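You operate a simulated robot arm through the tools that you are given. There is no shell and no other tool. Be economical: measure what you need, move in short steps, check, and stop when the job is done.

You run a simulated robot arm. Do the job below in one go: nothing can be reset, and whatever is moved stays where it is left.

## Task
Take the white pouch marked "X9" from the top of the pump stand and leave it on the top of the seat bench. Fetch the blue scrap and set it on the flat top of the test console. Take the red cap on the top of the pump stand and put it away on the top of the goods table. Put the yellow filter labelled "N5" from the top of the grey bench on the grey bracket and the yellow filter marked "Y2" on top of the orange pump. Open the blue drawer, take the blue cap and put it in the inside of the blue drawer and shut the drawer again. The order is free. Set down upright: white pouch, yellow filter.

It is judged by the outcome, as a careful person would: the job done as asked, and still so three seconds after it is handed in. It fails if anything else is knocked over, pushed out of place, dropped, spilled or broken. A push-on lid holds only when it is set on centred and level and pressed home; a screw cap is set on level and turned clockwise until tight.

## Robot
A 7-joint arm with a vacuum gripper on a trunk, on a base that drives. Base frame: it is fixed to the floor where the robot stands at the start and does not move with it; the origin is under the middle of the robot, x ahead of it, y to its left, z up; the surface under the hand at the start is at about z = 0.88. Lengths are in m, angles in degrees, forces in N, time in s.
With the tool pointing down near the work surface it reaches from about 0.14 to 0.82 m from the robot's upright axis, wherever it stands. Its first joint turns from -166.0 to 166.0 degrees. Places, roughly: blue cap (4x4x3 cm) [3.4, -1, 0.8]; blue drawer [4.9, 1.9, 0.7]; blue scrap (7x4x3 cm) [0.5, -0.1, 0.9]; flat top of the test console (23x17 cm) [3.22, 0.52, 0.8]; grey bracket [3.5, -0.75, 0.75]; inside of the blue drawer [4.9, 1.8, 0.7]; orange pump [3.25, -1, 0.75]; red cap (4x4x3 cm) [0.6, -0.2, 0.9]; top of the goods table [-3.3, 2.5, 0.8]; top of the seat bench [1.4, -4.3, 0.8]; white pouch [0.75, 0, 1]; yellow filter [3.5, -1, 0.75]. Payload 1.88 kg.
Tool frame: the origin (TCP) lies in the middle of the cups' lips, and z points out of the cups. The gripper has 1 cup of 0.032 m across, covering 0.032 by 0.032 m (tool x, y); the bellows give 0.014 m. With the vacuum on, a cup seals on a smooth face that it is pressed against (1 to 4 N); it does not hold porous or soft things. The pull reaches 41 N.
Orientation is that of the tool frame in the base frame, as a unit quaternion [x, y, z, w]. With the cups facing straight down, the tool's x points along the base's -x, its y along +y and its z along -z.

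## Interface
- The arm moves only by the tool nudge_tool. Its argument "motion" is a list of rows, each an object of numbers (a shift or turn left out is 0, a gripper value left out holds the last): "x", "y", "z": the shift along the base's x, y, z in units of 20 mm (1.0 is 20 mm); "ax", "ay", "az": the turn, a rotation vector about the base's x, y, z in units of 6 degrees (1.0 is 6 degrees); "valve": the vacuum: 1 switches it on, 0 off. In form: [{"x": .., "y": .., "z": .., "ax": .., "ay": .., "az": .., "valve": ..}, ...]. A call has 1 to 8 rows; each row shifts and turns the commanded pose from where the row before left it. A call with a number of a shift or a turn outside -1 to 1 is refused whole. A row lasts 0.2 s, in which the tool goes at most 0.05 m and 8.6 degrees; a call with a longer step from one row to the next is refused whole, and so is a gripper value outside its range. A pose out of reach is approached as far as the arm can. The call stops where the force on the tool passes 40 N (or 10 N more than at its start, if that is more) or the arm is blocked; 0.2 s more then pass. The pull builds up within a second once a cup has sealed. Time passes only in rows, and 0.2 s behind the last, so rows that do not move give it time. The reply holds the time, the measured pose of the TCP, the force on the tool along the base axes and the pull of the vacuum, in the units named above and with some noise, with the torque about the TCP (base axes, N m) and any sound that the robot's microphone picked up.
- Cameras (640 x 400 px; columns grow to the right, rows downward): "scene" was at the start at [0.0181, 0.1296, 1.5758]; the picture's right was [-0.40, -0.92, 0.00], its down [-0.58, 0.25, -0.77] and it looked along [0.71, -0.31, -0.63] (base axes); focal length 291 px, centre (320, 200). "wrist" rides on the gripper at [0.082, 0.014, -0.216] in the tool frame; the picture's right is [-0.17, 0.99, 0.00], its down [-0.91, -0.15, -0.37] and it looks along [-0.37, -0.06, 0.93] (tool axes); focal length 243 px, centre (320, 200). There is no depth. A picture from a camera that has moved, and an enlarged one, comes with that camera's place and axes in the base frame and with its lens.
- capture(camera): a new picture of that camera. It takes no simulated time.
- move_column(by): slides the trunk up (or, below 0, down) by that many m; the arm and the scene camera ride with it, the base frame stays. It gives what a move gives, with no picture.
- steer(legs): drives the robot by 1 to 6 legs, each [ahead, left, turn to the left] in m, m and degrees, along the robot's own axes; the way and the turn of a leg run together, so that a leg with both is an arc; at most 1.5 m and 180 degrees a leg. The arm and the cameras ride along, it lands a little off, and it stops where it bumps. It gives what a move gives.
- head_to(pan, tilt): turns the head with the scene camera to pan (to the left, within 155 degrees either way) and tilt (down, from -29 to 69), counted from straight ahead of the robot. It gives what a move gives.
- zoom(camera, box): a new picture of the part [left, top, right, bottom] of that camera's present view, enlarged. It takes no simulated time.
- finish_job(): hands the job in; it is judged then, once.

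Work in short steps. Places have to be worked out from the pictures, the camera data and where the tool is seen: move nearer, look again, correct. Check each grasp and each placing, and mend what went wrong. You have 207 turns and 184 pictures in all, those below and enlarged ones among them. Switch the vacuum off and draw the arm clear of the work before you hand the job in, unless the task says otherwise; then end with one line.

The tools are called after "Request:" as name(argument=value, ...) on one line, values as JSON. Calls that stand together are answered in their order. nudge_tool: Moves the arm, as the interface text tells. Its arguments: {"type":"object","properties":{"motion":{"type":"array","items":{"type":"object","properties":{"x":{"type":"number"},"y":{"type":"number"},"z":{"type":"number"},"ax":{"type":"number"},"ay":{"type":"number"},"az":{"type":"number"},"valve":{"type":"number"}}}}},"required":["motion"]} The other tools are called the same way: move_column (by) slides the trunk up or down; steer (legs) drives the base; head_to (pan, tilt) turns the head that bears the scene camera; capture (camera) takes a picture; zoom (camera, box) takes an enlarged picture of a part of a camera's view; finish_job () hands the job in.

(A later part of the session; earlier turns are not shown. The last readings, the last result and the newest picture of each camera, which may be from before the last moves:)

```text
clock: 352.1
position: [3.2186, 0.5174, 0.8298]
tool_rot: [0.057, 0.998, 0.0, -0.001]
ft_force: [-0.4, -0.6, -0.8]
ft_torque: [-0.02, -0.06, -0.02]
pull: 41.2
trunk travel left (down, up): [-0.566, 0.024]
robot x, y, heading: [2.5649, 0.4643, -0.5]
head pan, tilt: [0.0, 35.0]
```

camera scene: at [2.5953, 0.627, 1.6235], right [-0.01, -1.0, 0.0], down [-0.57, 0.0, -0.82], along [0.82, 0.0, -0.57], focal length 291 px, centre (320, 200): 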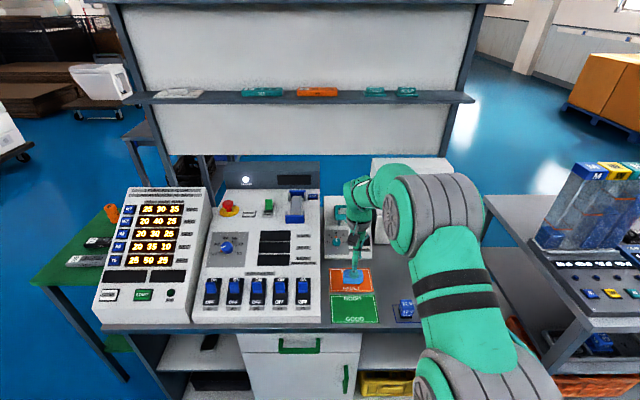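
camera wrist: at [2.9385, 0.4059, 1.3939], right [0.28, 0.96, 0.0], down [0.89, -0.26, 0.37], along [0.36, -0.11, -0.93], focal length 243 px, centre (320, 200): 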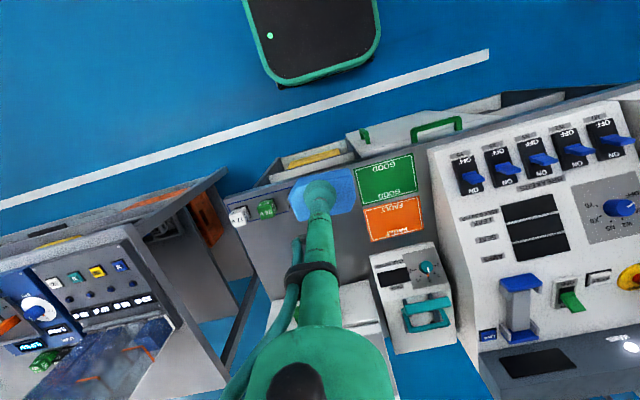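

Request:
nudge_tool(motion=[{"z": -0.15}, {"z": -0.15}, {}])

Request:
nudge_tool(motion=[{"z": -0.15}, {"z": -0.15}, {}])

```text
clock: 352.9
position: [3.217, 0.5167, 0.8269]
tool_rot: [0.057, 0.998, -0.001, 0.001]
ft_force: [-1.7, -1.7, 21.6]
ft_torque: [-0.01, -0.04, 0.02]
pull: 40.7
trunk travel left (down, up): [-0.566, 0.024]
robot x, y, heading: [2.5649, 0.4645, -0.4]
head pan, tilt: [0.0, 35.0]
```

```text
clock: 353.7
position: [3.2176, 0.5181, 0.8216]
tool_rot: [0.057, 0.998, 0.0, 0.001]
ft_force: [1.5, -4.7, 26.9]
ft_torque: [0.06, -0.05, -0.03]
pull: 41.0
trunk travel left (down, up): [-0.566, 0.024]
robot x, y, heading: [2.5661, 0.4654, -0.2]
head pan, tilt: [0.0, 35.0]
```

Firm contact. I ease off, release, and rise.

Request:
nudge_tool(motion=[{"z": 0.2}, {"valve": 0}, {}, {}, {}, {"z": 0.3}, {"z": 1}, {"z": 1}])

Request:
nudge_tool(motion=[{"z": 1}, {"z": 1}, {"z": 1}, {"z": 1}, {"z": 1}, {"z": 1}, {"z": 1}, {"z": 1}])

Request:
nudge_tool(motion=[{"z": 1, "x": -1}, {"z": 1, "x": -1}, {"z": 1, "x": -1}, {"z": 1, "x": -1}, {"z": 1, "x": -1}, {"x": -1}, {"x": -1}, {"x": -1}])

Request:
capture(camera="scene")

```text
clock: 355.5
position: [3.2162, 0.5189, 0.869]
tool_rot: [0.058, 0.998, 0.0, -0.003]
ft_force: [0.0, 0.6, -0.7]
ft_torque: [0.01, -0.01, 0.02]
pull: 0.0
trunk travel left (down, up): [-0.566, 0.024]
robot x, y, heading: [2.5674, 0.4629, -0.4]
head pan, tilt: [0.0, 35.0]
```

```text
clock: 357.3
position: [3.2188, 0.5192, 1.031]
tool_rot: [0.057, 0.998, -0.001, 0.0]
ft_force: [0.5, -0.1, 0.3]
ft_torque: [0.03, 0.0, 0.04]
pull: 0.1
trunk travel left (down, up): [-0.566, 0.024]
robot x, y, heading: [2.5674, 0.4636, -0.5]
head pan, tilt: [0.0, 35.0]
```

```text
clock: 359.1
position: [3.0593, 0.5148, 1.1289]
tool_rot: [0.058, 0.998, -0.001, -0.001]
ft_force: [-0.2, -0.2, -0.2]
ft_torque: [0.02, 0.0, 0.01]
pull: 0.1
trunk travel left (down, up): [-0.566, 0.024]
robot x, y, heading: [2.5655, 0.4634, -0.5]
head pan, tilt: [0.0, 35.0]
```

```text
91 pictures are left
camera scene: at [2.595, 0.627, 1.6235], right [-0.01, -1.0, 0.0], down [-0.57, 0.0, -0.82], along [0.82, 0.0, -0.57], focal length 291 px, centre (320, 200)
```

scene: 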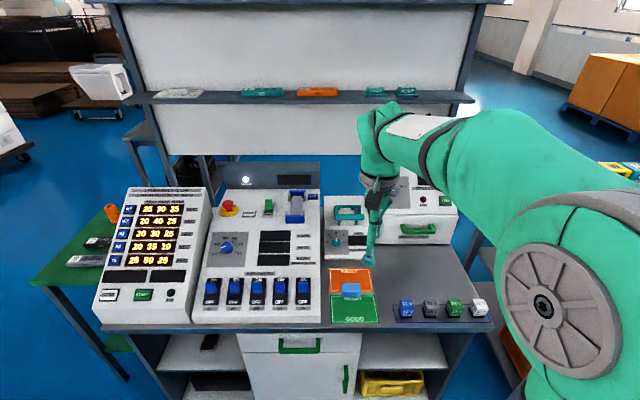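

Scrap sits on the console's flat top. Next the rework bench: I back off and strafe right to y≈-1.

Request:
steer(legs=[[-0.2, 0, 0.5], [0, -1.4, 0]])

Request:
head_to(pan=0, tilt=38)

Request:
capture(camera="scene")

Request:
capture(camera="wrist")

```text
clock: 367.5
position: [2.8338, -0.9478, 1.1288]
tool_rot: [0.074, 0.997, -0.001, -0.001]
ft_force: [-0.2, 0.8, -0.6]
ft_torque: [0.01, -0.02, -0.02]
pull: 0.1
trunk travel left (down, up): [-0.566, 0.024]
robot x, y, heading: [2.3377, -0.9805, -2.2]
head pan, tilt: [0.0, 35.0]
```

```text
clock: 368.1
position: [2.8341, -0.9482, 1.1293]
tool_rot: [0.074, 0.997, -0.001, -0.001]
ft_force: [0.0, 0.8, -0.4]
ft_torque: [-0.02, 0.01, 0.02]
pull: 0.0
trunk travel left (down, up): [-0.566, 0.024]
robot x, y, heading: [2.3418, -0.985, -2.3]
head pan, tilt: [0.0, 38.0]
```

```text
90 pictures are left
camera scene: at [2.3724, -0.821, 1.6189], right [-0.04, -1.0, 0.0], down [-0.61, 0.02, -0.79], along [0.79, -0.03, -0.62], focal length 291 px, centre (320, 200)
```

scene: 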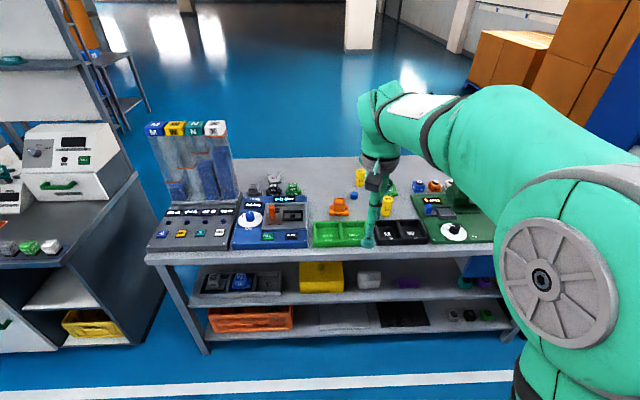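

```text
89 pictures are left
camera wrist: at [2.7551, -0.9226, 1.3463], right [0.31, 0.95, 0.0], down [0.88, -0.29, 0.37], along [0.35, -0.12, -0.93], focal length 243 px, centre (320, 200)
```

wrist: 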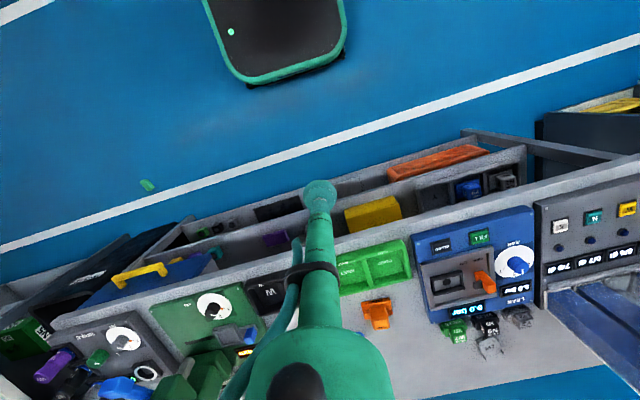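

Request:
zoom(camera="scene", box=[230, 140, 510, 260])

```text
2.29 times, centred on (370, 200) of scene
camera zoom: at [2.3724, -0.821, 1.6189], right [-0.04, -1.0, 0.0], down [-0.61, 0.02, -0.79], along [0.79, -0.03, -0.62], focal length 666 px, centre (206, 200)
```

zoom: 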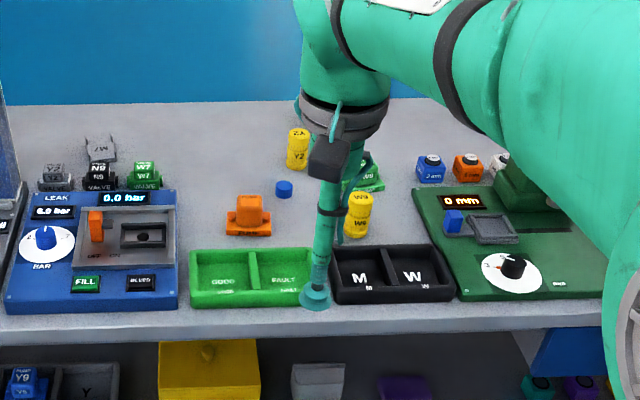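

I drive a little closer and swing the hand aside to the right to get a clear view of the bench.

Request:
steer(legs=[[0.2, 0, 2.2]])

Request:
nudge_tool(motion=[{"z": 1, "x": -1, "y": -1}, {"z": 1, "x": -1, "y": -1}, {"z": 1, "x": -1, "y": -1}, {"x": -1, "y": -1}, {"x": -1, "y": -1}, {"y": -1}, {"y": -1}, {"y": -1}])

Request:
nudge_tool(motion=[{"y": -1}, {"y": -1}, {"y": -1}, {"y": -1}, {"y": -1}, {"y": -1}, {"y": -1}, {"y": -1}])

Request:
capture(camera="scene")

Request:
zoom(camera="scene", box=[200, 110, 440, 260])

```text
clock: 369.7
position: [3.039, -0.9394, 1.1291]
tool_rot: [0.061, 0.998, -0.001, -0.002]
ft_force: [0.9, 0.3, 0.0]
ft_torque: [0.04, 0.02, 0.01]
pull: 0.1
trunk travel left (down, up): [-0.566, 0.024]
robot x, y, heading: [2.5481, -0.9851, -0.5]
head pan, tilt: [0.0, 38.0]
```

```text
clock: 371.5
position: [2.9378, -1.0995, 1.1888]
tool_rot: [0.06, 0.998, 0.001, -0.002]
ft_force: [-0.7, 0.0, -0.6]
ft_torque: [-0.01, -0.02, 0.02]
pull: 0.0
trunk travel left (down, up): [-0.566, 0.024]
robot x, y, heading: [2.5488, -0.988, -0.8]
head pan, tilt: [0.0, 38.0]
```

```text
clock: 373.3
position: [2.9384, -1.2587, 1.1897]
tool_rot: [0.06, 0.998, 0.0, -0.002]
ft_force: [0.1, 0.1, -0.1]
ft_torque: [0.0, 0.0, 0.0]
pull: 0.1
trunk travel left (down, up): [-0.566, 0.024]
robot x, y, heading: [2.5454, -0.9864, -0.6]
head pan, tilt: [0.0, 38.0]
```

```text
87 pictures are left
camera scene: at [2.5745, -0.8255, 1.6189], right [-0.01, -1.0, 0.0], down [-0.62, 0.01, -0.79], along [0.79, -0.01, -0.62], focal length 291 px, centre (320, 200)
```

scene: 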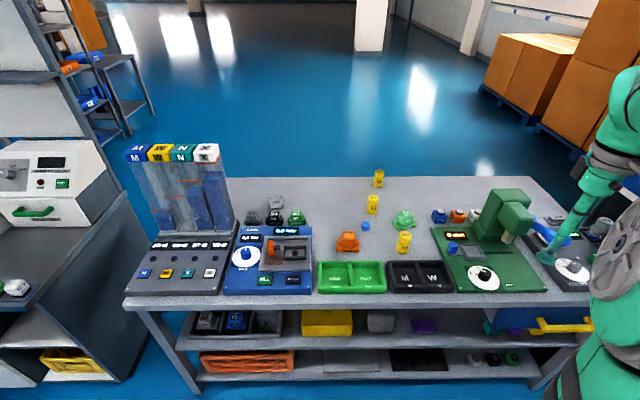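

```text
2.67 times, centred on (320, 185) of scene
camera zoom: at [2.5745, -0.8255, 1.6189], right [-0.01, -1.0, 0.0], down [-0.62, 0.01, -0.79], along [0.79, -0.01, -0.62], focal length 777 px, centre (320, 240)
```

zoom: 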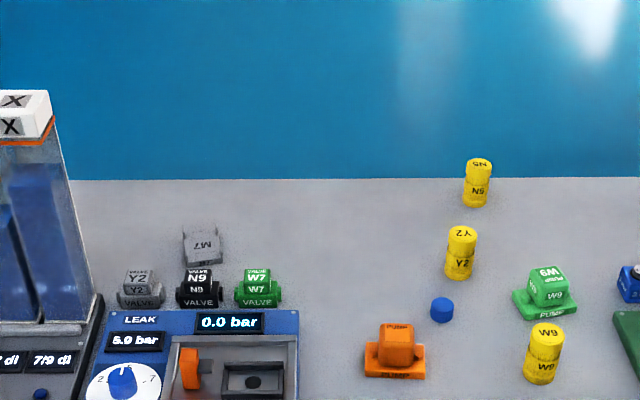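

Items found: filters N5 (≈3.82,-1.14, far back), Y2 (≈3.60,-1.08), orange pump (≈3.37,-0.95), grey bracket M7 (≈3.64,-0.64), blue cap (≈3.475,-1.03). I do Y2→pump from this side; first drive up close to the bench.

Request:
steer(legs=[[0.25, 0, 0.6]])

Request:
nudge_tool(motion=[{"y": 1}, {"y": 1}, {"y": 1}, {"y": 1}, {"y": 1}, {"y": 1}, {"y": 1}, {"y": 1}])

Request:
nudge_tool(motion=[{"x": 1}, {"x": 1}, {"x": 1}, {"x": 1}, {"x": 1}, {"x": 1}, {"x": 1}, {"x": 0.5}])

Request:
capture(camera="wrist")

Request:
capture(camera="scene")

```text
clock: 375.1
position: [3.1889, -1.2554, 1.1891]
tool_rot: [0.057, 0.998, 0.0, -0.002]
ft_force: [0.1, -0.2, 0.3]
ft_torque: [0.02, 0.07, -0.02]
pull: 0.0
trunk travel left (down, up): [-0.566, 0.024]
robot x, y, heading: [2.7928, -0.9919, 0.0]
head pan, tilt: [0.0, 38.0]
```

```text
clock: 376.9
position: [3.1884, -1.0935, 1.1894]
tool_rot: [0.056, 0.998, -0.001, -0.002]
ft_force: [0.3, 0.2, -0.3]
ft_torque: [0.02, -0.01, -0.01]
pull: 0.0
trunk travel left (down, up): [-0.566, 0.024]
robot x, y, heading: [2.7926, -0.9924, 0.0]
head pan, tilt: [0.0, 38.0]
```

```text
clock: 378.7
position: [3.3386, -1.095, 1.1896]
tool_rot: [0.056, 0.998, 0.0, -0.002]
ft_force: [1.1, -0.2, -0.9]
ft_torque: [-0.04, 0.06, 0.02]
pull: 0.1
trunk travel left (down, up): [-0.566, 0.024]
robot x, y, heading: [2.795, -0.9898, -0.0]
head pan, tilt: [0.0, 38.0]
```

```text
85 pictures are left
camera wrist: at [3.2593, -1.0718, 1.4069], right [0.27, 0.96, 0.0], down [0.89, -0.25, 0.37], along [0.36, -0.1, -0.93], focal length 243 px, centre (320, 200)
```

wrist: 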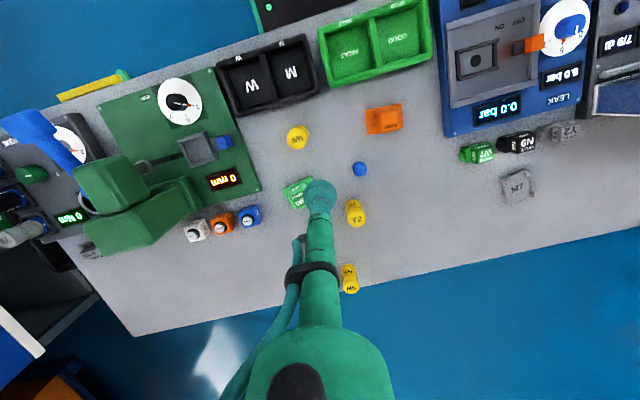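

```text
84 pictures are left
camera scene: at [2.8201, -0.8265, 1.6189], right [0.0, -1.0, 0.0], down [-0.62, 0.0, -0.79], along [0.79, 0.0, -0.62], focal length 291 px, centre (320, 200)
```

scene: 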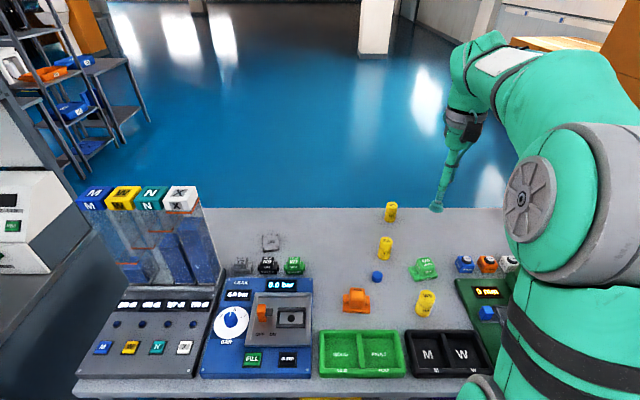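

Request:
zoom(camera="scene", box=[330, 190, 450, 320])

Request:
zoom(camera="wrist", box=[280, 90, 440, 300])

Request:
zoom(camera="scene", box=[225, 220, 321, 280])

```text
3.08 times, centred on (390, 255) of scene
camera zoom: at [2.8201, -0.8265, 1.6189], right [0.0, -1.0, 0.0], down [-0.62, 0.0, -0.79], along [0.79, 0.0, -0.62], focal length 896 px, centre (105, 31)
```

zoom: 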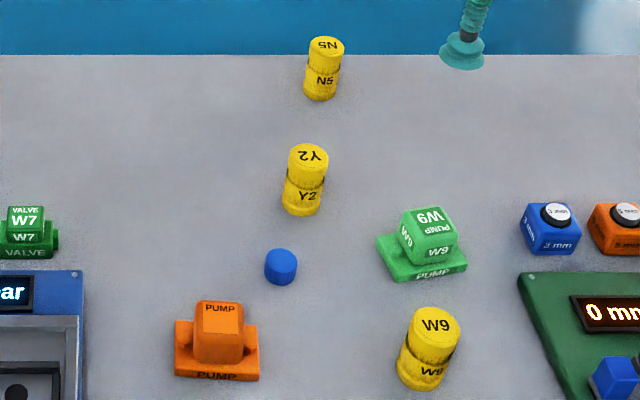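

```text
1.90 times, centred on (360, 195) of wrist
camera zoom: at [3.2593, -1.0718, 1.4069], right [0.27, 0.96, 0.0], down [0.89, -0.25, 0.37], along [0.36, -0.1, -0.93], focal length 462 px, centre (244, 210)
```

zoom: 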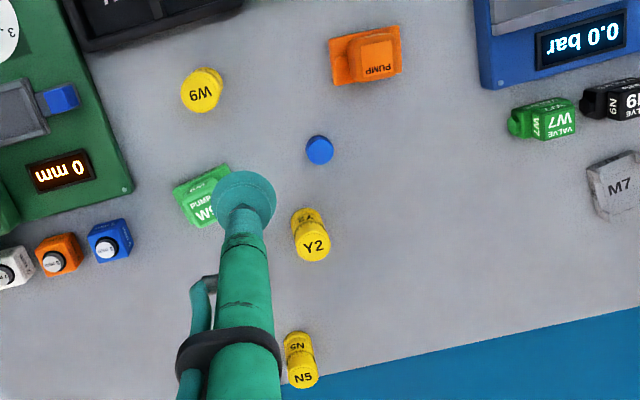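

```text
6.67 times, centred on (273, 250) of scene
camera zoom: at [2.8201, -0.8265, 1.6189], right [0.0, -1.0, 0.0], down [-0.62, 0.0, -0.79], along [0.79, 0.0, -0.62], focal length 1942 px, centre (633, -133)
```

zoom: 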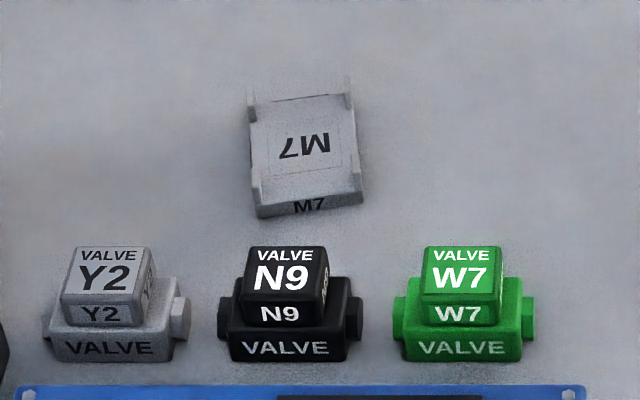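

Filter Y2's top is at about (3.538,-1.056,0.874); pump top at (3.325,-0.937,~0.875). N5 (3.74,-1.117) I'll fetch from behind later. Moving above Y2.

Request:
nudge_tool(motion=[{"x": 1, "y": 0.25}, {"x": 1, "y": 0.25}, {"x": 1, "y": 0.25}, {"x": 1, "y": 0.25}, {"x": 1, "y": 0.25}, {"x": 1, "y": 0.25}, {"x": 1, "y": 0.25}, {"x": 1, "y": 0.2}])

Request:
nudge_tool(motion=[{"x": 1, "z": -1}, {"x": 0.9, "z": -1}, {"z": -1}, {"z": -1}, {"z": -1}, {"z": -1}, {"z": -1}, {"z": -1}])

Request:
nudge_tool(motion=[{"z": -1}, {"z": -1}, {"z": -1}, {"z": -0.7}, {}])

Request:
zoom(camera="wrist", box=[240, 130, 400, 230])

Request:
zoom(camera="scene", box=[340, 200, 436, 270])

```text
clock: 380.5
position: [3.4991, -1.0576, 1.1876]
tool_rot: [0.056, 0.998, -0.002, -0.002]
ft_force: [-0.5, -0.8, 0.1]
ft_torque: [0.01, 0.0, -0.01]
pull: 0.0
trunk travel left (down, up): [-0.566, 0.024]
robot x, y, heading: [2.7934, -0.9891, -0.1]
head pan, tilt: [0.0, 38.0]
```

```text
clock: 382.3
position: [3.5386, -1.0558, 1.0316]
tool_rot: [0.055, 0.999, -0.001, -0.001]
ft_force: [-0.6, 0.8, -0.3]
ft_torque: [0.0, 0.04, 0.0]
pull: 0.1
trunk travel left (down, up): [-0.566, 0.024]
robot x, y, heading: [2.7942, -0.9904, -0.2]
head pan, tilt: [0.0, 38.0]
```

```text
clock: 383.5
position: [3.5362, -1.0555, 0.9565]
tool_rot: [0.056, 0.998, -0.001, -0.001]
ft_force: [1.0, -1.1, -0.7]
ft_torque: [-0.01, 0.02, 0.01]
pull: 0.1
trunk travel left (down, up): [-0.566, 0.024]
robot x, y, heading: [2.7934, -0.9904, -0.1]
head pan, tilt: [0.0, 38.0]
```

```text
4.00 times, centred on (320, 180) of wrist
camera zoom: at [3.4568, -1.0327, 1.1741], right [0.27, 0.96, 0.0], down [0.89, -0.25, 0.37], along [0.36, -0.1, -0.93], focal length 970 px, centre (320, 280)
```

zoom: 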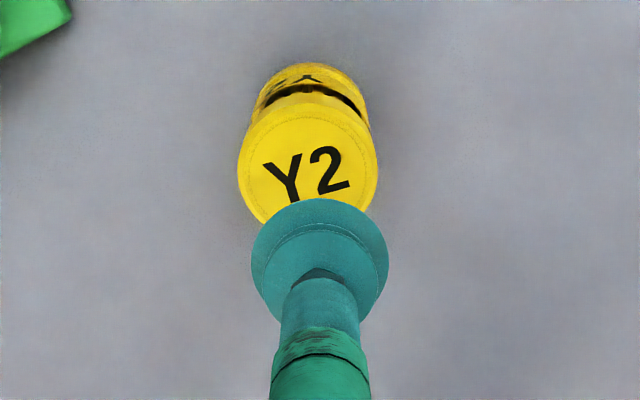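

```text
5.71 times, centred on (388, 235) of scene
camera zoom: at [2.8201, -0.8265, 1.6189], right [0.0, -1.0, 0.0], down [-0.62, 0.0, -0.79], along [0.79, 0.0, -0.62], focal length 1665 px, centre (-69, 0)
```

zoom: 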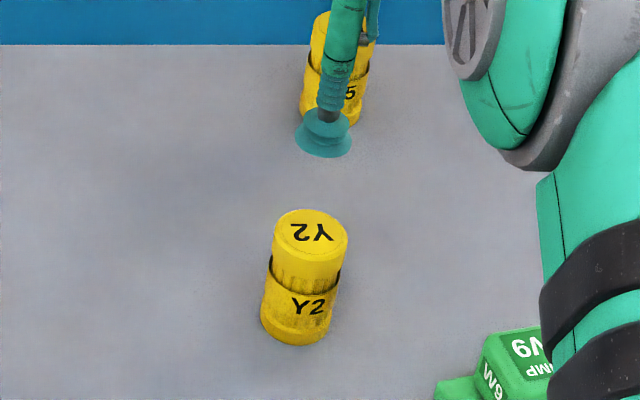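

Cup is within 3 mm of Y2's axis. Correct y and lower to contact with vacuum.

Request:
nudge_tool(motion=[{"z": -1, "y": -0.12, "valve": 1}, {"z": -1}, {"z": -1}, {"z": -0.5}, {"z": -0.3}, {"z": -0.2}, {}, {}])

```text
clock: 385.3
position: [3.5363, -1.0585, 0.8777]
tool_rot: [0.056, 0.998, -0.001, 0.001]
ft_force: [2.1, -0.5, 16.4]
ft_torque: [0.03, 0.04, -0.02]
pull: 41.1
trunk travel left (down, up): [-0.566, 0.024]
robot x, y, heading: [2.7964, -0.9902, -0.3]
head pan, tilt: [0.0, 38.0]
```

Sealed. Lifting and carrying Y2 toward the pump at a safe height.

Request:
nudge_tool(motion=[{"z": 0.5}, {"z": 1}, {"z": 1}, {"z": 1}, {"z": 1}, {"z": 1}, {"z": 1}, {"z": 1}])

Request:
nudge_tool(motion=[{"z": 1, "x": -1, "y": 0.5}, {"z": 1, "x": -1, "y": 0.5}, {"x": -1, "y": 0.7}, {"x": -1, "y": 0.7}, {"x": -1, "y": 0.7}, {"x": -1, "y": 0.7}, {"x": -1, "y": 0.7}, {"x": -1, "y": 0.7}])

Request:
nudge_tool(motion=[{"x": -1, "y": 0.5}, {"x": -1, "y": 0.3}, {"x": -0.5}, {}])

Request:
zoom(camera="wrist", box=[220, 110, 420, 235])

Request:
zoom(camera="scene", box=[300, 220, 420, 330])

```text
clock: 387.1
position: [3.5362, -1.0597, 1.0249]
tool_rot: [0.056, 0.998, -0.001, 0.0]
ft_force: [-0.2, 0.5, -0.9]
ft_torque: [0.0, 0.01, 0.02]
pull: 40.8
trunk travel left (down, up): [-0.566, 0.024]
robot x, y, heading: [2.7957, -0.9932, 0.0]
head pan, tilt: [0.0, 38.0]
```

```text
clock: 388.9
position: [3.3762, -0.9546, 1.0676]
tool_rot: [0.056, 0.998, -0.001, -0.001]
ft_force: [0.5, 0.5, -0.6]
ft_torque: [0.02, 0.0, 0.02]
pull: 40.9
trunk travel left (down, up): [-0.566, 0.024]
robot x, y, heading: [2.7938, -0.9903, -0.1]
head pan, tilt: [0.0, 38.0]
```

```text
clock: 389.9
position: [3.326, -0.9394, 1.0645]
tool_rot: [0.056, 0.998, 0.0, -0.001]
ft_force: [0.0, -0.2, -0.6]
ft_torque: [0.03, 0.01, -0.03]
pull: 40.7
trunk travel left (down, up): [-0.566, 0.024]
robot x, y, heading: [2.7954, -0.9907, -0.5]
head pan, tilt: [0.0, 38.0]
```

```text
3.20 times, centred on (320, 172) of wrist
camera zoom: at [3.2463, -0.9167, 1.283], right [0.27, 0.96, 0.0], down [0.89, -0.25, 0.37], along [0.36, -0.1, -0.93], focal length 776 px, centre (320, 288)
```

zoom: 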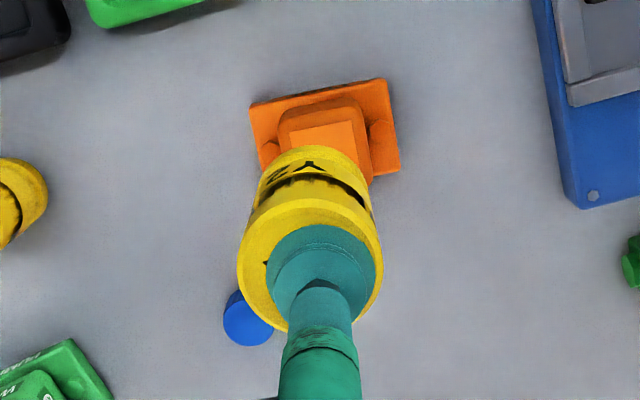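

```text
3.64 times, centred on (360, 275) of scene
camera zoom: at [2.8198, -0.8265, 1.6189], right [0.0, -1.0, 0.0], down [-0.62, 0.0, -0.79], along [0.79, 0.0, -0.62], focal length 1060 px, centre (174, -73)
```

zoom: 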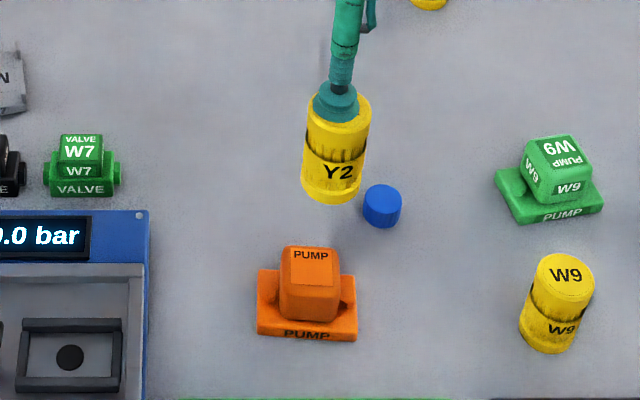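

Pump's top face computes to centre (3.339,-0.940), z≈0.853. I align the filter axis over it and descend to just above.

Request:
nudge_tool(motion=[{"x": 0.72, "y": 0.07, "z": -1}, {"z": -1}, {"z": -1}, {"z": -1}, {"z": -0.8}, {}])

Request:
zoom(camera="wrist", box=[260, 130, 380, 205])

Request:
zoom(camera="scene", box=[315, 235, 411, 325])

```text
clock: 391.3
position: [3.3417, -0.9366, 0.9695]
tool_rot: [0.056, 0.998, 0.0, -0.003]
ft_force: [0.0, -0.2, -0.8]
ft_torque: [-0.01, -0.01, -0.03]
pull: 40.8
trunk travel left (down, up): [-0.566, 0.024]
robot x, y, heading: [2.7941, -0.9935, -0.2]
head pan, tilt: [0.0, 38.0]
```

```text
5.33 times, centred on (320, 168) of wrist
camera zoom: at [3.262, -0.9137, 1.1877], right [0.27, 0.96, 0.0], down [0.89, -0.25, 0.37], along [0.36, -0.1, -0.93], focal length 1294 px, centre (320, 373)
```

zoom: 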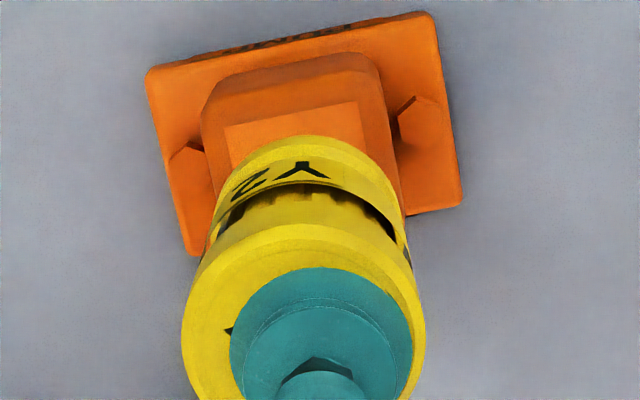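

```text
4.44 times, centred on (363, 280) of scene
camera zoom: at [2.82, -0.8265, 1.6189], right [0.0, -1.0, 0.0], down [-0.62, 0.0, -0.79], along [0.79, 0.0, -0.62], focal length 1295 px, centre (129, -156)
```

zoom: 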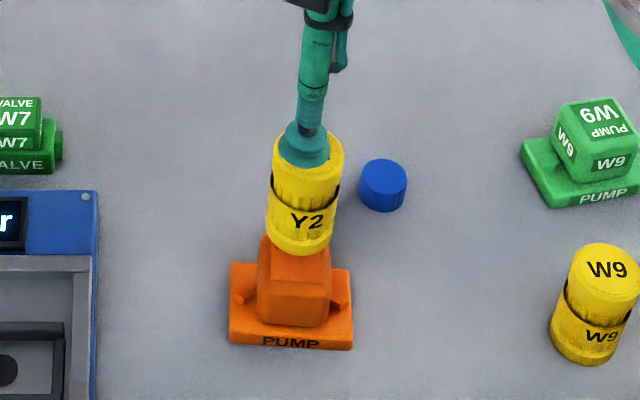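

Alignment within ~2 mm. Lowering gently to contact.

Request:
nudge_tool(motion=[{"z": -0.4, "y": 0.05}, {"z": -0.3}, {"z": -0.2}, {"z": -0.2}, {}])

Request:
nudge_tool(motion=[{"z": -0.15}, {"z": -0.15}, {}])

```text
clock: 392.5
position: [3.3413, -0.9359, 0.9472]
tool_rot: [0.056, 0.998, 0.0, -0.002]
ft_force: [0.1, -0.6, -1.9]
ft_torque: [0.07, 0.04, 0.03]
pull: 40.7
trunk travel left (down, up): [-0.566, 0.024]
robot x, y, heading: [2.7944, -0.9879, -0.2]
head pan, tilt: [0.0, 38.0]
```

```text
clock: 393.3
position: [3.3407, -0.9361, 0.9432]
tool_rot: [0.056, 0.998, -0.001, -0.002]
ft_force: [0.2, -0.2, -1.5]
ft_torque: [-0.02, -0.01, -0.01]
pull: 40.7
trunk travel left (down, up): [-0.566, 0.024]
robot x, y, heading: [2.7966, -0.9915, -0.0]
head pan, tilt: [0.0, 38.0]
```

Request:
nudge_tool(motion=[{"z": -0.15}, {"z": -0.15}, {}])

Request:
nudge_tool(motion=[{"z": -0.15}, {"z": -0.1}, {}])

Request:
zoom(camera="scene", box=[315, 235, 411, 325])

```text
clock: 394.1
position: [3.341, -0.9366, 0.9394]
tool_rot: [0.056, 0.998, 0.0, 0.002]
ft_force: [-0.2, -0.8, 29.0]
ft_torque: [-0.01, 0.03, -0.03]
pull: 40.9
trunk travel left (down, up): [-0.566, 0.024]
robot x, y, heading: [2.7931, -0.9906, -0.1]
head pan, tilt: [0.0, 38.0]
```

```text
clock: 394.9
position: [3.3408, -0.9364, 0.9326]
tool_rot: [0.056, 0.998, -0.001, 0.0]
ft_force: [5.6, 1.4, 27.8]
ft_torque: [0.03, -0.2, 0.01]
pull: 40.6
trunk travel left (down, up): [-0.566, 0.024]
robot x, y, heading: [2.7921, -0.9915, -0.2]
head pan, tilt: [0.0, 38.0]
```

```text
4.44 times, centred on (363, 280) of scene
camera zoom: at [2.8187, -0.8264, 1.6189], right [0.0, -1.0, 0.0], down [-0.61, 0.0, -0.79], along [0.79, 0.0, -0.61], focal length 1295 px, centre (129, -156)
```

zoom: 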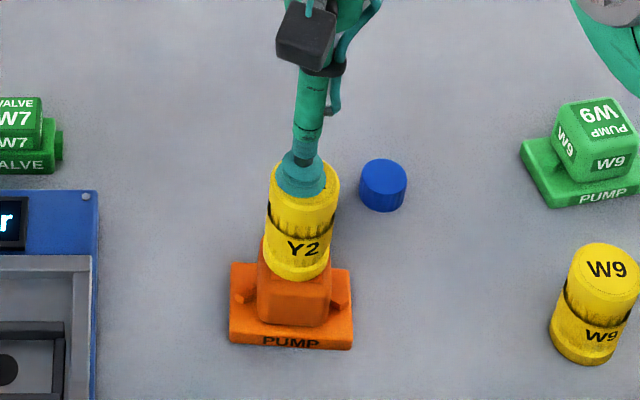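

The filter rests on the pump's top. Ease off, release and rise straight.

Request:
nudge_tool(motion=[{"z": 0.25}, {"valve": 0}, {}, {}, {}, {"z": 0.2}, {"z": 0.5}, {"z": 1}])

Request:
nudge_tool(motion=[{"z": 1}, {"z": 1}, {"z": 1}, {"z": 1}, {"z": 1, "x": -0.5}, {"z": 1, "x": -1}, {"z": 1, "x": -1}, {"x": -1}])

Request:
zoom(camera="scene", box=[315, 215, 411, 325])

```text
clock: 396.7
position: [3.3394, -0.9358, 0.9703]
tool_rot: [0.056, 0.998, -0.001, -0.002]
ft_force: [0.1, -0.8, 0.0]
ft_torque: [-0.01, 0.06, 0.0]
pull: 0.0
trunk travel left (down, up): [-0.566, 0.024]
robot x, y, heading: [2.7962, -0.9928, -0.2]
head pan, tilt: [0.0, 38.0]
```

```text
clock: 398.5
position: [3.271, -0.9365, 1.1085]
tool_rot: [0.057, 0.998, 0.0, -0.002]
ft_force: [-0.5, -1.2, 0.2]
ft_torque: [0.01, 0.04, 0.0]
pull: 0.1
trunk travel left (down, up): [-0.566, 0.024]
robot x, y, heading: [2.7954, -0.9908, -0.2]
head pan, tilt: [0.0, 38.0]
```

```text
3.64 times, centred on (363, 270) of scene
camera zoom: at [2.8197, -0.8265, 1.6189], right [0.0, -1.0, 0.0], down [-0.62, 0.0, -0.79], along [0.79, 0.0, -0.62], focal length 1060 px, centre (164, -54)
```

zoom: 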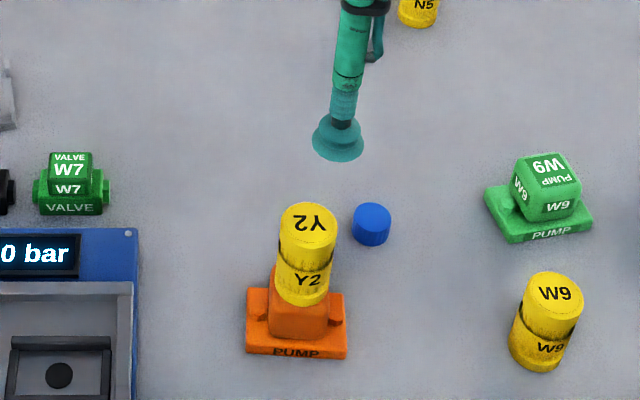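

Y2 stands on the pump. Now I go up the aisle past the console toward the drawer cabinet and look.

Request:
steer(legs=[[-0.4, 0, 0], [0, 1.5, 0], [0, 1.3, 0]])

Request:
head_to(pan=5, tilt=22)

Request:
capture(camera="scene")

```text
clock: 414.2
position: [3.0276, 1.8136, 1.1081]
tool_rot: [0.099, 0.995, -0.001, -0.002]
ft_force: [0.9, 0.1, 0.5]
ft_torque: [-0.02, 0.0, 0.0]
pull: 0.2
trunk travel left (down, up): [-0.566, 0.024]
robot x, y, heading: [2.5458, 1.8014, -4.9]
head pan, tilt: [0.0, 38.0]
```

```text
clock: 415.0
position: [3.0285, 1.8127, 1.1083]
tool_rot: [0.098, 0.995, 0.0, -0.002]
ft_force: [0.4, -0.3, 0.7]
ft_torque: [0.05, 0.01, 0.02]
pull: 0.0
trunk travel left (down, up): [-0.566, 0.024]
robot x, y, heading: [2.5464, 1.8007, -5.1]
head pan, tilt: [5.0, 22.0]
```

```text
72 pictures are left
camera scene: at [2.5945, 1.9684, 1.644], right [0.0, -1.0, 0.0], down [-0.38, 0.0, -0.93], along [0.93, 0.0, -0.38], focal length 291 px, centre (320, 200)
```

scene: 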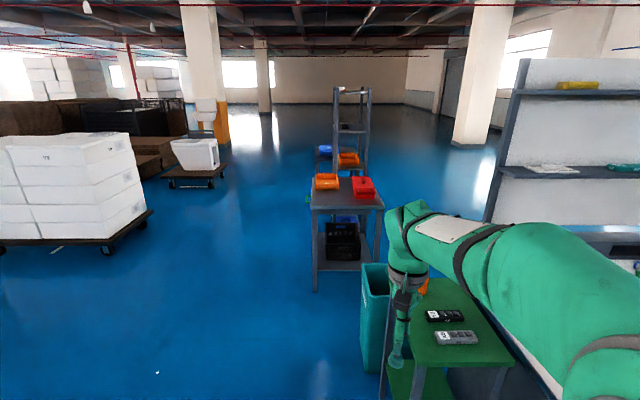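

Request:
zoom(camera="scene", box=[280, 80, 440, 300])

```text
1.82 times, centred on (360, 190) of scene
camera zoom: at [2.5945, 1.9684, 1.644], right [0.0, -1.0, 0.0], down [-0.38, 0.0, -0.93], along [0.93, 0.0, -0.38], focal length 530 px, centre (247, 218)
```

zoom: 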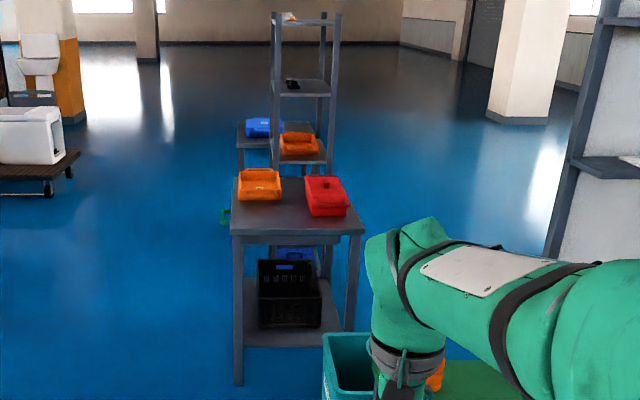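

The drawer table is at x≈4.57–5.2, y≈1.4–2.05 with a green handle on its +y side. I drive round to its +y side.

Request:
steer(legs=[[0, 1.05, 5], [1.2, 0, 0], [1.15, 0, 0], [0, 0, -90]])

Request:
head_to(pan=0, tilt=38)

Request:
capture(camera="scene")

```text
clock: 435.5
position: [5.0448, 2.3462, 1.1084]
tool_rot: [0.748, 0.664, 0.0, -0.002]
ft_force: [0.8, 0.0, 0.4]
ft_torque: [0.01, 0.03, -0.01]
pull: 0.0
trunk travel left (down, up): [-0.566, 0.024]
robot x, y, heading: [4.9961, 2.8226, -90.7]
head pan, tilt: [5.0, 22.0]
```

```text
clock: 436.3
position: [5.0457, 2.345, 1.1084]
tool_rot: [0.748, 0.664, 0.001, -0.002]
ft_force: [0.3, -0.5, -0.3]
ft_torque: [0.0, 0.02, 0.01]
pull: 0.1
trunk travel left (down, up): [-0.566, 0.024]
robot x, y, heading: [4.996, 2.8268, -90.5]
head pan, tilt: [0.0, 38.0]
```

```text
70 pictures are left
camera scene: at [5.1595, 2.795, 1.619], right [-1.0, 0.01, 0.0], down [0.01, 0.62, -0.79], along [-0.01, -0.79, -0.62], focal length 291 px, centre (320, 200)
```

scene: 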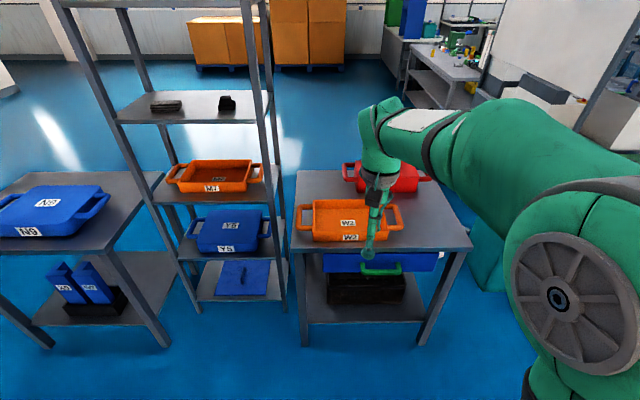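

Request:
zoom(camera="scene", box=[290, 220, 480, 320])

Request:
capture(camera="wrist")

```text
3.37 times, centred on (385, 270) of scene
camera zoom: at [5.1595, 2.795, 1.619], right [-1.0, 0.01, 0.0], down [0.01, 0.62, -0.79], along [-0.01, -0.79, -0.62], focal length 982 px, centre (101, -36)
```

zoom: 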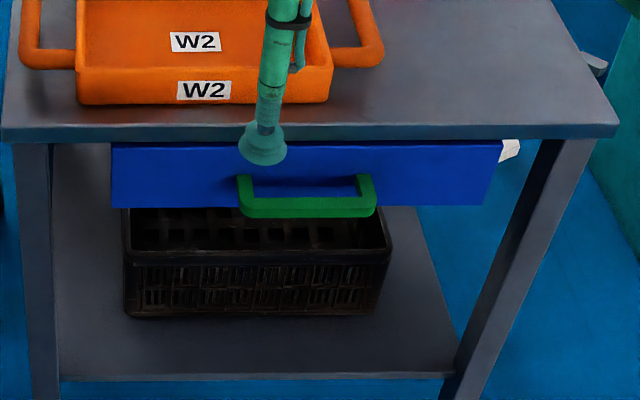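

```text
68 pictures are left
camera wrist: at [5.0689, 2.4242, 1.3264], right [0.96, -0.28, 0.0], down [-0.26, -0.89, 0.37], along [-0.11, -0.36, -0.93], focal length 243 px, centre (320, 200)
```

wrist: 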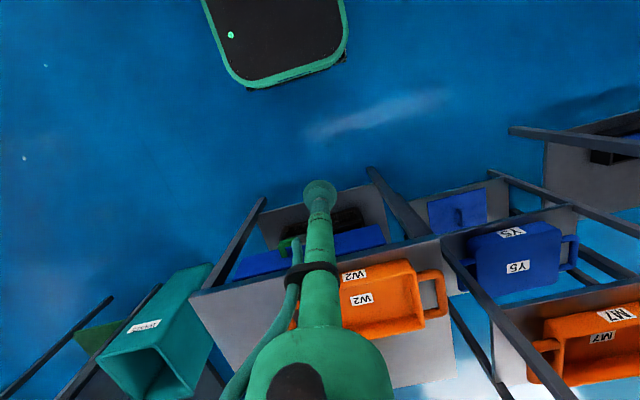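

The drawer front (z≈0.66–0.77, y≈2.045, x 4.69–5.14, handle x 4.84–5.0) is a flat panel; I'll grip it with suction left of the handle, tool nearly horizontal. Backing up, spinning the tool and raising the hand before lowering the trunk.

Request:
steer(legs=[[-0.3, 0, 0.5]])

Request:
nudge_tool(motion=[{"z": 1, "az": -1}, {"z": 1, "az": -1}, {"z": 1, "az": -1}, {"z": 1, "az": -1}, {"z": 1, "az": -1}, {"z": 1, "az": -1}, {"z": 1, "az": -1}, {"z": 1, "az": -1}])

Request:
nudge_tool(motion=[{"z": 1, "y": -1, "az": -1}, {"z": 1, "y": -1, "az": -1}, {"y": -1, "az": -1}, {"y": -1, "az": -1}, {"y": -1, "az": -1}, {"y": -1, "az": -0.8}, {"y": -1, "ax": -1}, {"y": -1, "ax": -1}])

Request:
move_column(by=-0.5)

Request:
nudge_tool(motion=[{"y": -0.5, "ax": -1}, {"y": -0.5, "ax": -1}, {"y": -0.5, "ax": -1}, {"y": -0.5, "ax": -1}, {"y": -0.5, "ax": -1}, {"y": -0.5, "ax": -1}, {"y": -0.5, "ax": -1}, {"y": -0.5, "ax": -1}])

```text
clock: 438.4
position: [5.0508, 2.6463, 1.1097]
tool_rot: [0.746, 0.666, 0.0, -0.002]
ft_force: [0.4, 0.3, 0.4]
ft_torque: [0.0, 0.01, 0.03]
pull: 0.0
trunk travel left (down, up): [-0.566, 0.024]
robot x, y, heading: [4.9979, 3.1229, -90.0]
head pan, tilt: [0.0, 38.0]
```

```text
clock: 440.2
position: [5.0506, 2.645, 1.2689]
tool_rot: [0.952, 0.305, 0.001, -0.001]
ft_force: [-0.1, 0.1, 0.4]
ft_torque: [-0.02, 0.01, 0.0]
pull: 0.0
trunk travel left (down, up): [-0.566, 0.024]
robot x, y, heading: [4.9981, 3.1265, -90.1]
head pan, tilt: [0.0, 38.0]
```

```text
clock: 442.0
position: [5.0528, 2.484, 1.3119]
tool_rot: [0.994, 0.007, 0.001, 0.105]
ft_force: [0.1, 0.3, 0.5]
ft_torque: [-0.03, -0.04, -0.01]
pull: 0.1
trunk travel left (down, up): [-0.566, 0.024]
robot x, y, heading: [4.9962, 3.1254, -90.2]
head pan, tilt: [0.0, 38.0]
```

```text
refused: -0.5 is not a number from -0.4 to 0.4
```

```text
clock: 443.8
position: [5.05, 2.4059, 1.3077]
tool_rot: [0.866, 0.006, -0.002, 0.5]
ft_force: [-0.4, 0.2, -0.5]
ft_torque: [0.01, 0.03, 0.0]
pull: 0.0
trunk travel left (down, up): [-0.566, 0.024]
robot x, y, heading: [4.9949, 3.1242, -90.3]
head pan, tilt: [0.0, 38.0]
```

Tilt is at 60° already. Lowering the trunk in two moves, then finishing the tilt.

Request:
move_column(by=-0.4)

Request:
move_column(by=-0.15)

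Request:
nudge_tool(motion=[{"y": -0.7, "ax": -1}, {"y": -0.7, "ax": -1}, {"y": -0.7, "ax": -1}, {"y": -0.7}, {"y": -0.7}, {"y": -0.7}, {"y": -0.7}, {}])

Request:
head_to(pan=0, tilt=25)

Request:
capture(camera="scene")

Request:
capture(camera="wrist")

```text
clock: 447.6
position: [5.0509, 2.4062, 0.9084]
tool_rot: [0.866, 0.006, -0.002, 0.5]
ft_force: [-0.6, -0.5, -0.2]
ft_torque: [-0.01, -0.01, -0.01]
pull: 0.0
trunk travel left (down, up): [-0.166, 0.424]
robot x, y, heading: [4.9973, 3.1244, -90.2]
head pan, tilt: [0.0, 38.0]
```

```text
clock: 449.4
position: [5.0518, 2.406, 0.7581]
tool_rot: [0.867, 0.006, -0.003, 0.499]
ft_force: [-0.2, 0.0, 0.4]
ft_torque: [-0.02, 0.0, -0.02]
pull: 0.1
trunk travel left (down, up): [-0.016, 0.574]
robot x, y, heading: [4.9959, 3.1245, -90.2]
head pan, tilt: [0.0, 38.0]
```

```text
clock: 451.1
position: [5.0509, 2.3066, 0.7553]
tool_rot: [0.779, 0.006, -0.002, 0.627]
ft_force: [0.7, 0.1, 0.1]
ft_torque: [0.0, 0.0, 0.01]
pull: 0.0
trunk travel left (down, up): [-0.016, 0.574]
robot x, y, heading: [5.0012, 3.1216, -89.7]
head pan, tilt: [0.0, 38.0]
```

```text
clock: 451.9
position: [5.0495, 2.3058, 0.7533]
tool_rot: [0.779, 0.005, -0.003, 0.626]
ft_force: [0.4, -0.5, 0.2]
ft_torque: [-0.01, -0.04, -0.01]
pull: 0.1
trunk travel left (down, up): [-0.016, 0.574]
robot x, y, heading: [4.9968, 3.1218, -90.3]
head pan, tilt: [0.0, 25.0]
```

```text
67 pictures are left
camera scene: at [5.1611, 3.0862, 1.0896], right [-1.0, 0.0, 0.0], down [0.0, 0.43, -0.9], along [0.0, -0.9, -0.43], focal length 291 px, centre (320, 200)
```

scene: 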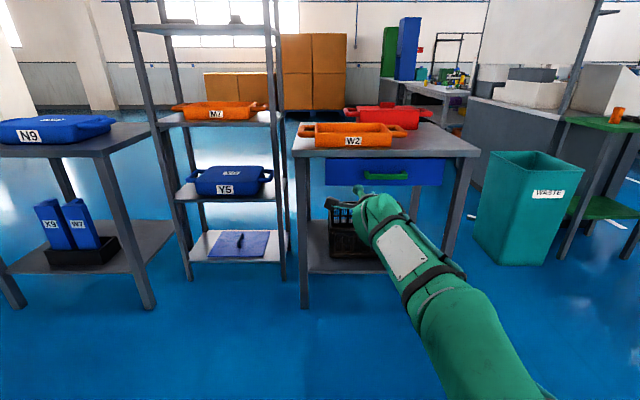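

```text
66 pictures are left
camera wrist: at [5.1312, 2.5142, 0.8145], right [-0.15, -0.21, 0.97], down [-0.92, 0.39, -0.06], along [-0.37, -0.89, -0.26], focal length 243 px, centre (320, 200)
```

wrist: 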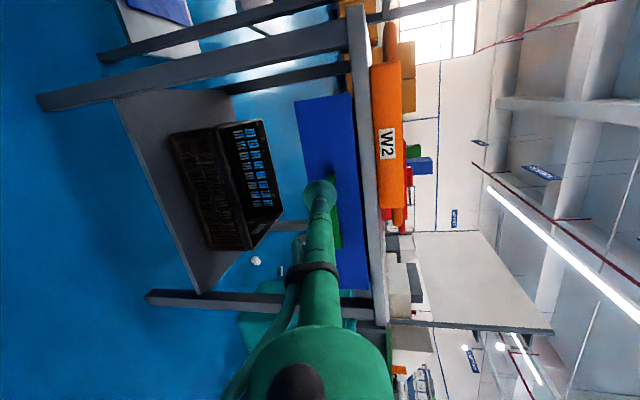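

Panel seen clearly; target contact (5.07, 2.045, 0.71). I drive forward 0.12 m, shift x, reduce pitch and lower to z≈0.71.

Request:
steer(legs=[[0.12, 0, 0]])

Request:
nudge_tool(motion=[{"x": 0.6, "z": -0.6, "ax": -0.3}, {"x": 0.5, "z": -0.6, "ax": -0.3}, {"z": -0.5, "y": -0.8}, {"z": -0.5, "y": -0.8}, {"y": -0.9}, {"y": -0.8}, {}])

Request:
zoom(camera="wrist", box=[240, 80, 440, 280])

```text
clock: 453.1
position: [5.0503, 2.184, 0.7551]
tool_rot: [0.779, 0.006, -0.003, 0.627]
ft_force: [0.1, -0.1, 0.4]
ft_torque: [-0.02, 0.01, 0.01]
pull: 0.1
trunk travel left (down, up): [-0.016, 0.574]
robot x, y, heading: [4.999, 3.0008, -90.1]
head pan, tilt: [0.0, 25.0]
```

```text
clock: 454.8
position: [5.0718, 2.1171, 0.7201]
tool_rot: [0.757, 0.006, -0.004, 0.653]
ft_force: [0.1, 0.4, 0.1]
ft_torque: [-0.02, 0.0, 0.02]
pull: 0.0
out of reach, approached as far as the arm can: row 3
trunk travel left (down, up): [-0.016, 0.574]
robot x, y, heading: [4.9985, 3.0016, -89.7]
head pan, tilt: [0.0, 25.0]
```

```text
2.00 times, centred on (340, 180) of wrist
camera zoom: at [5.1533, 2.3291, 0.7659], right [-0.15, -0.15, 0.98], down [-0.92, 0.39, -0.08], along [-0.37, -0.91, -0.19], focal length 485 px, centre (280, 240)
```

zoom: 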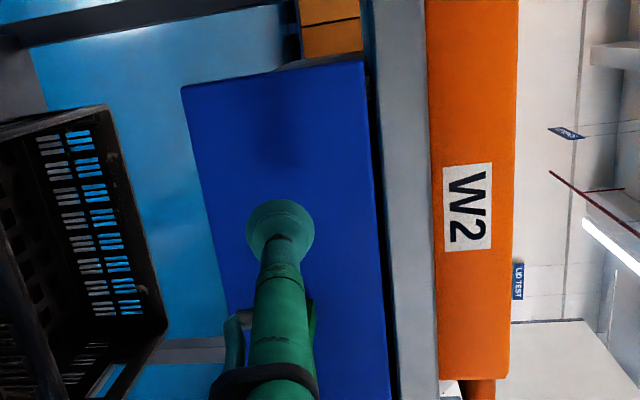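

Cup is in front of the panel, pitch 8.5°. Vacuum on and advancing to contact.

Request:
nudge_tool(motion=[{"y": -1, "valve": 1}, {"y": -1}, {"y": -0.5}, {"y": -0.4}, {"y": -0.3}, {}, {}])

```text
clock: 456.4
position: [5.0731, 2.054, 0.7202]
tool_rot: [0.758, 0.006, -0.003, 0.653]
ft_force: [0.1, -0.4, -0.3]
ft_torque: [-0.02, 0.01, -0.03]
pull: 0.0
trunk travel left (down, up): [-0.016, 0.574]
robot x, y, heading: [4.9963, 3.0012, -89.9]
head pan, tilt: [0.0, 25.0]
```

Request:
nudge_tool(motion=[{"y": -0.3}, {"y": -0.3}, {"y": -0.3}, {}, {}])

```text
clock: 457.6
position: [5.0738, 2.0345, 0.7156]
tool_rot: [0.759, 0.007, -0.003, 0.651]
ft_force: [-0.1, 21.2, -15.4]
ft_torque: [-0.46, 0.21, -0.02]
pull: 40.6
trunk travel left (down, up): [-0.016, 0.574]
robot x, y, heading: [5.0007, 2.9994, -90.2]
head pan, tilt: [0.0, 25.0]
```

Sealed on the drawer front. Pulling gently with the arm.

Request:
nudge_tool(motion=[{"y": 0.3}, {"y": 0.3}, {"y": 0.4}, {"y": 0.4}, {"y": 0.5}, {"y": 0.5}, {"y": 0.5}, {"y": 0.5}])

Request:
zoom(camera="scene", box=[290, 110, 500, 240])

```text
clock: 459.4
position: [5.0732, 2.1042, 0.7187]
tool_rot: [0.759, 0.007, -0.003, 0.652]
ft_force: [3.4, 0.8, -11.6]
ft_torque: [-0.24, 0.28, -0.11]
pull: 40.8
trunk travel left (down, up): [-0.016, 0.574]
robot x, y, heading: [4.999, 2.9997, -89.7]
head pan, tilt: [0.0, 25.0]
```

```text
3.05 times, centred on (395, 175) of scene
camera zoom: at [5.1617, 2.9671, 1.0892], right [-1.0, 0.0, 0.0], down [0.0, 0.42, -0.91], along [0.0, -0.91, -0.42], focal length 888 px, centre (91, 276)
```

zoom: 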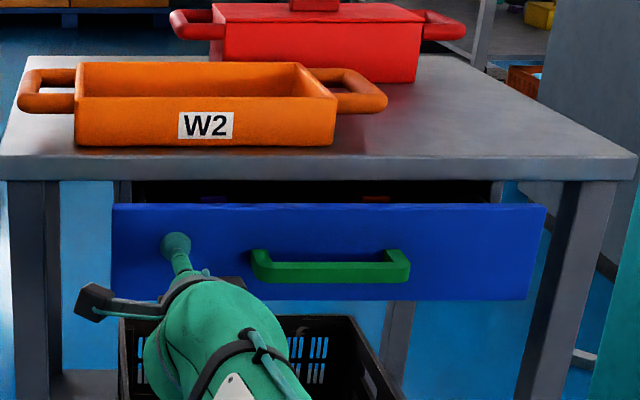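

The drawer is sliding out. I continue by backing the base 0.2 m.

Request:
steer(legs=[[-0.1, 0, 0], [-0.11, 0, 0]])

Request:
capture(camera="scene")

```text
clock: 461.3
position: [5.0709, 2.3142, 0.72]
tool_rot: [0.758, 0.005, -0.003, 0.653]
ft_force: [12.6, -1.2, -6.0]
ft_torque: [-0.16, 0.05, -0.04]
pull: 40.7
trunk travel left (down, up): [-0.016, 0.574]
robot x, y, heading: [4.9983, 3.2061, -90.4]
head pan, tilt: [0.0, 25.0]
```

```text
63 pictures are left
camera scene: at [5.1622, 3.1767, 1.0892], right [-1.0, 0.0, 0.0], down [0.0, 0.42, -0.91], along [0.0, -0.91, -0.42], focal length 291 px, centre (320, 200)
```

scene: 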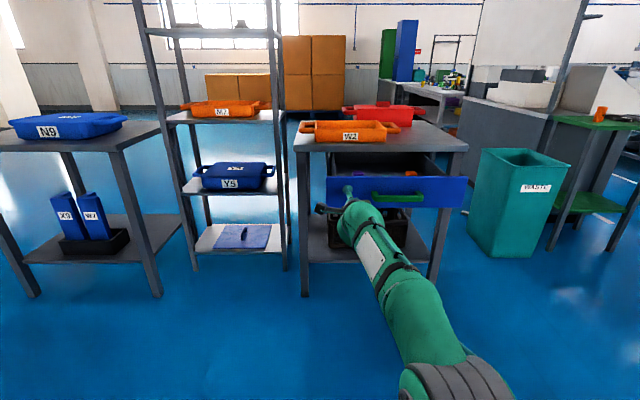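

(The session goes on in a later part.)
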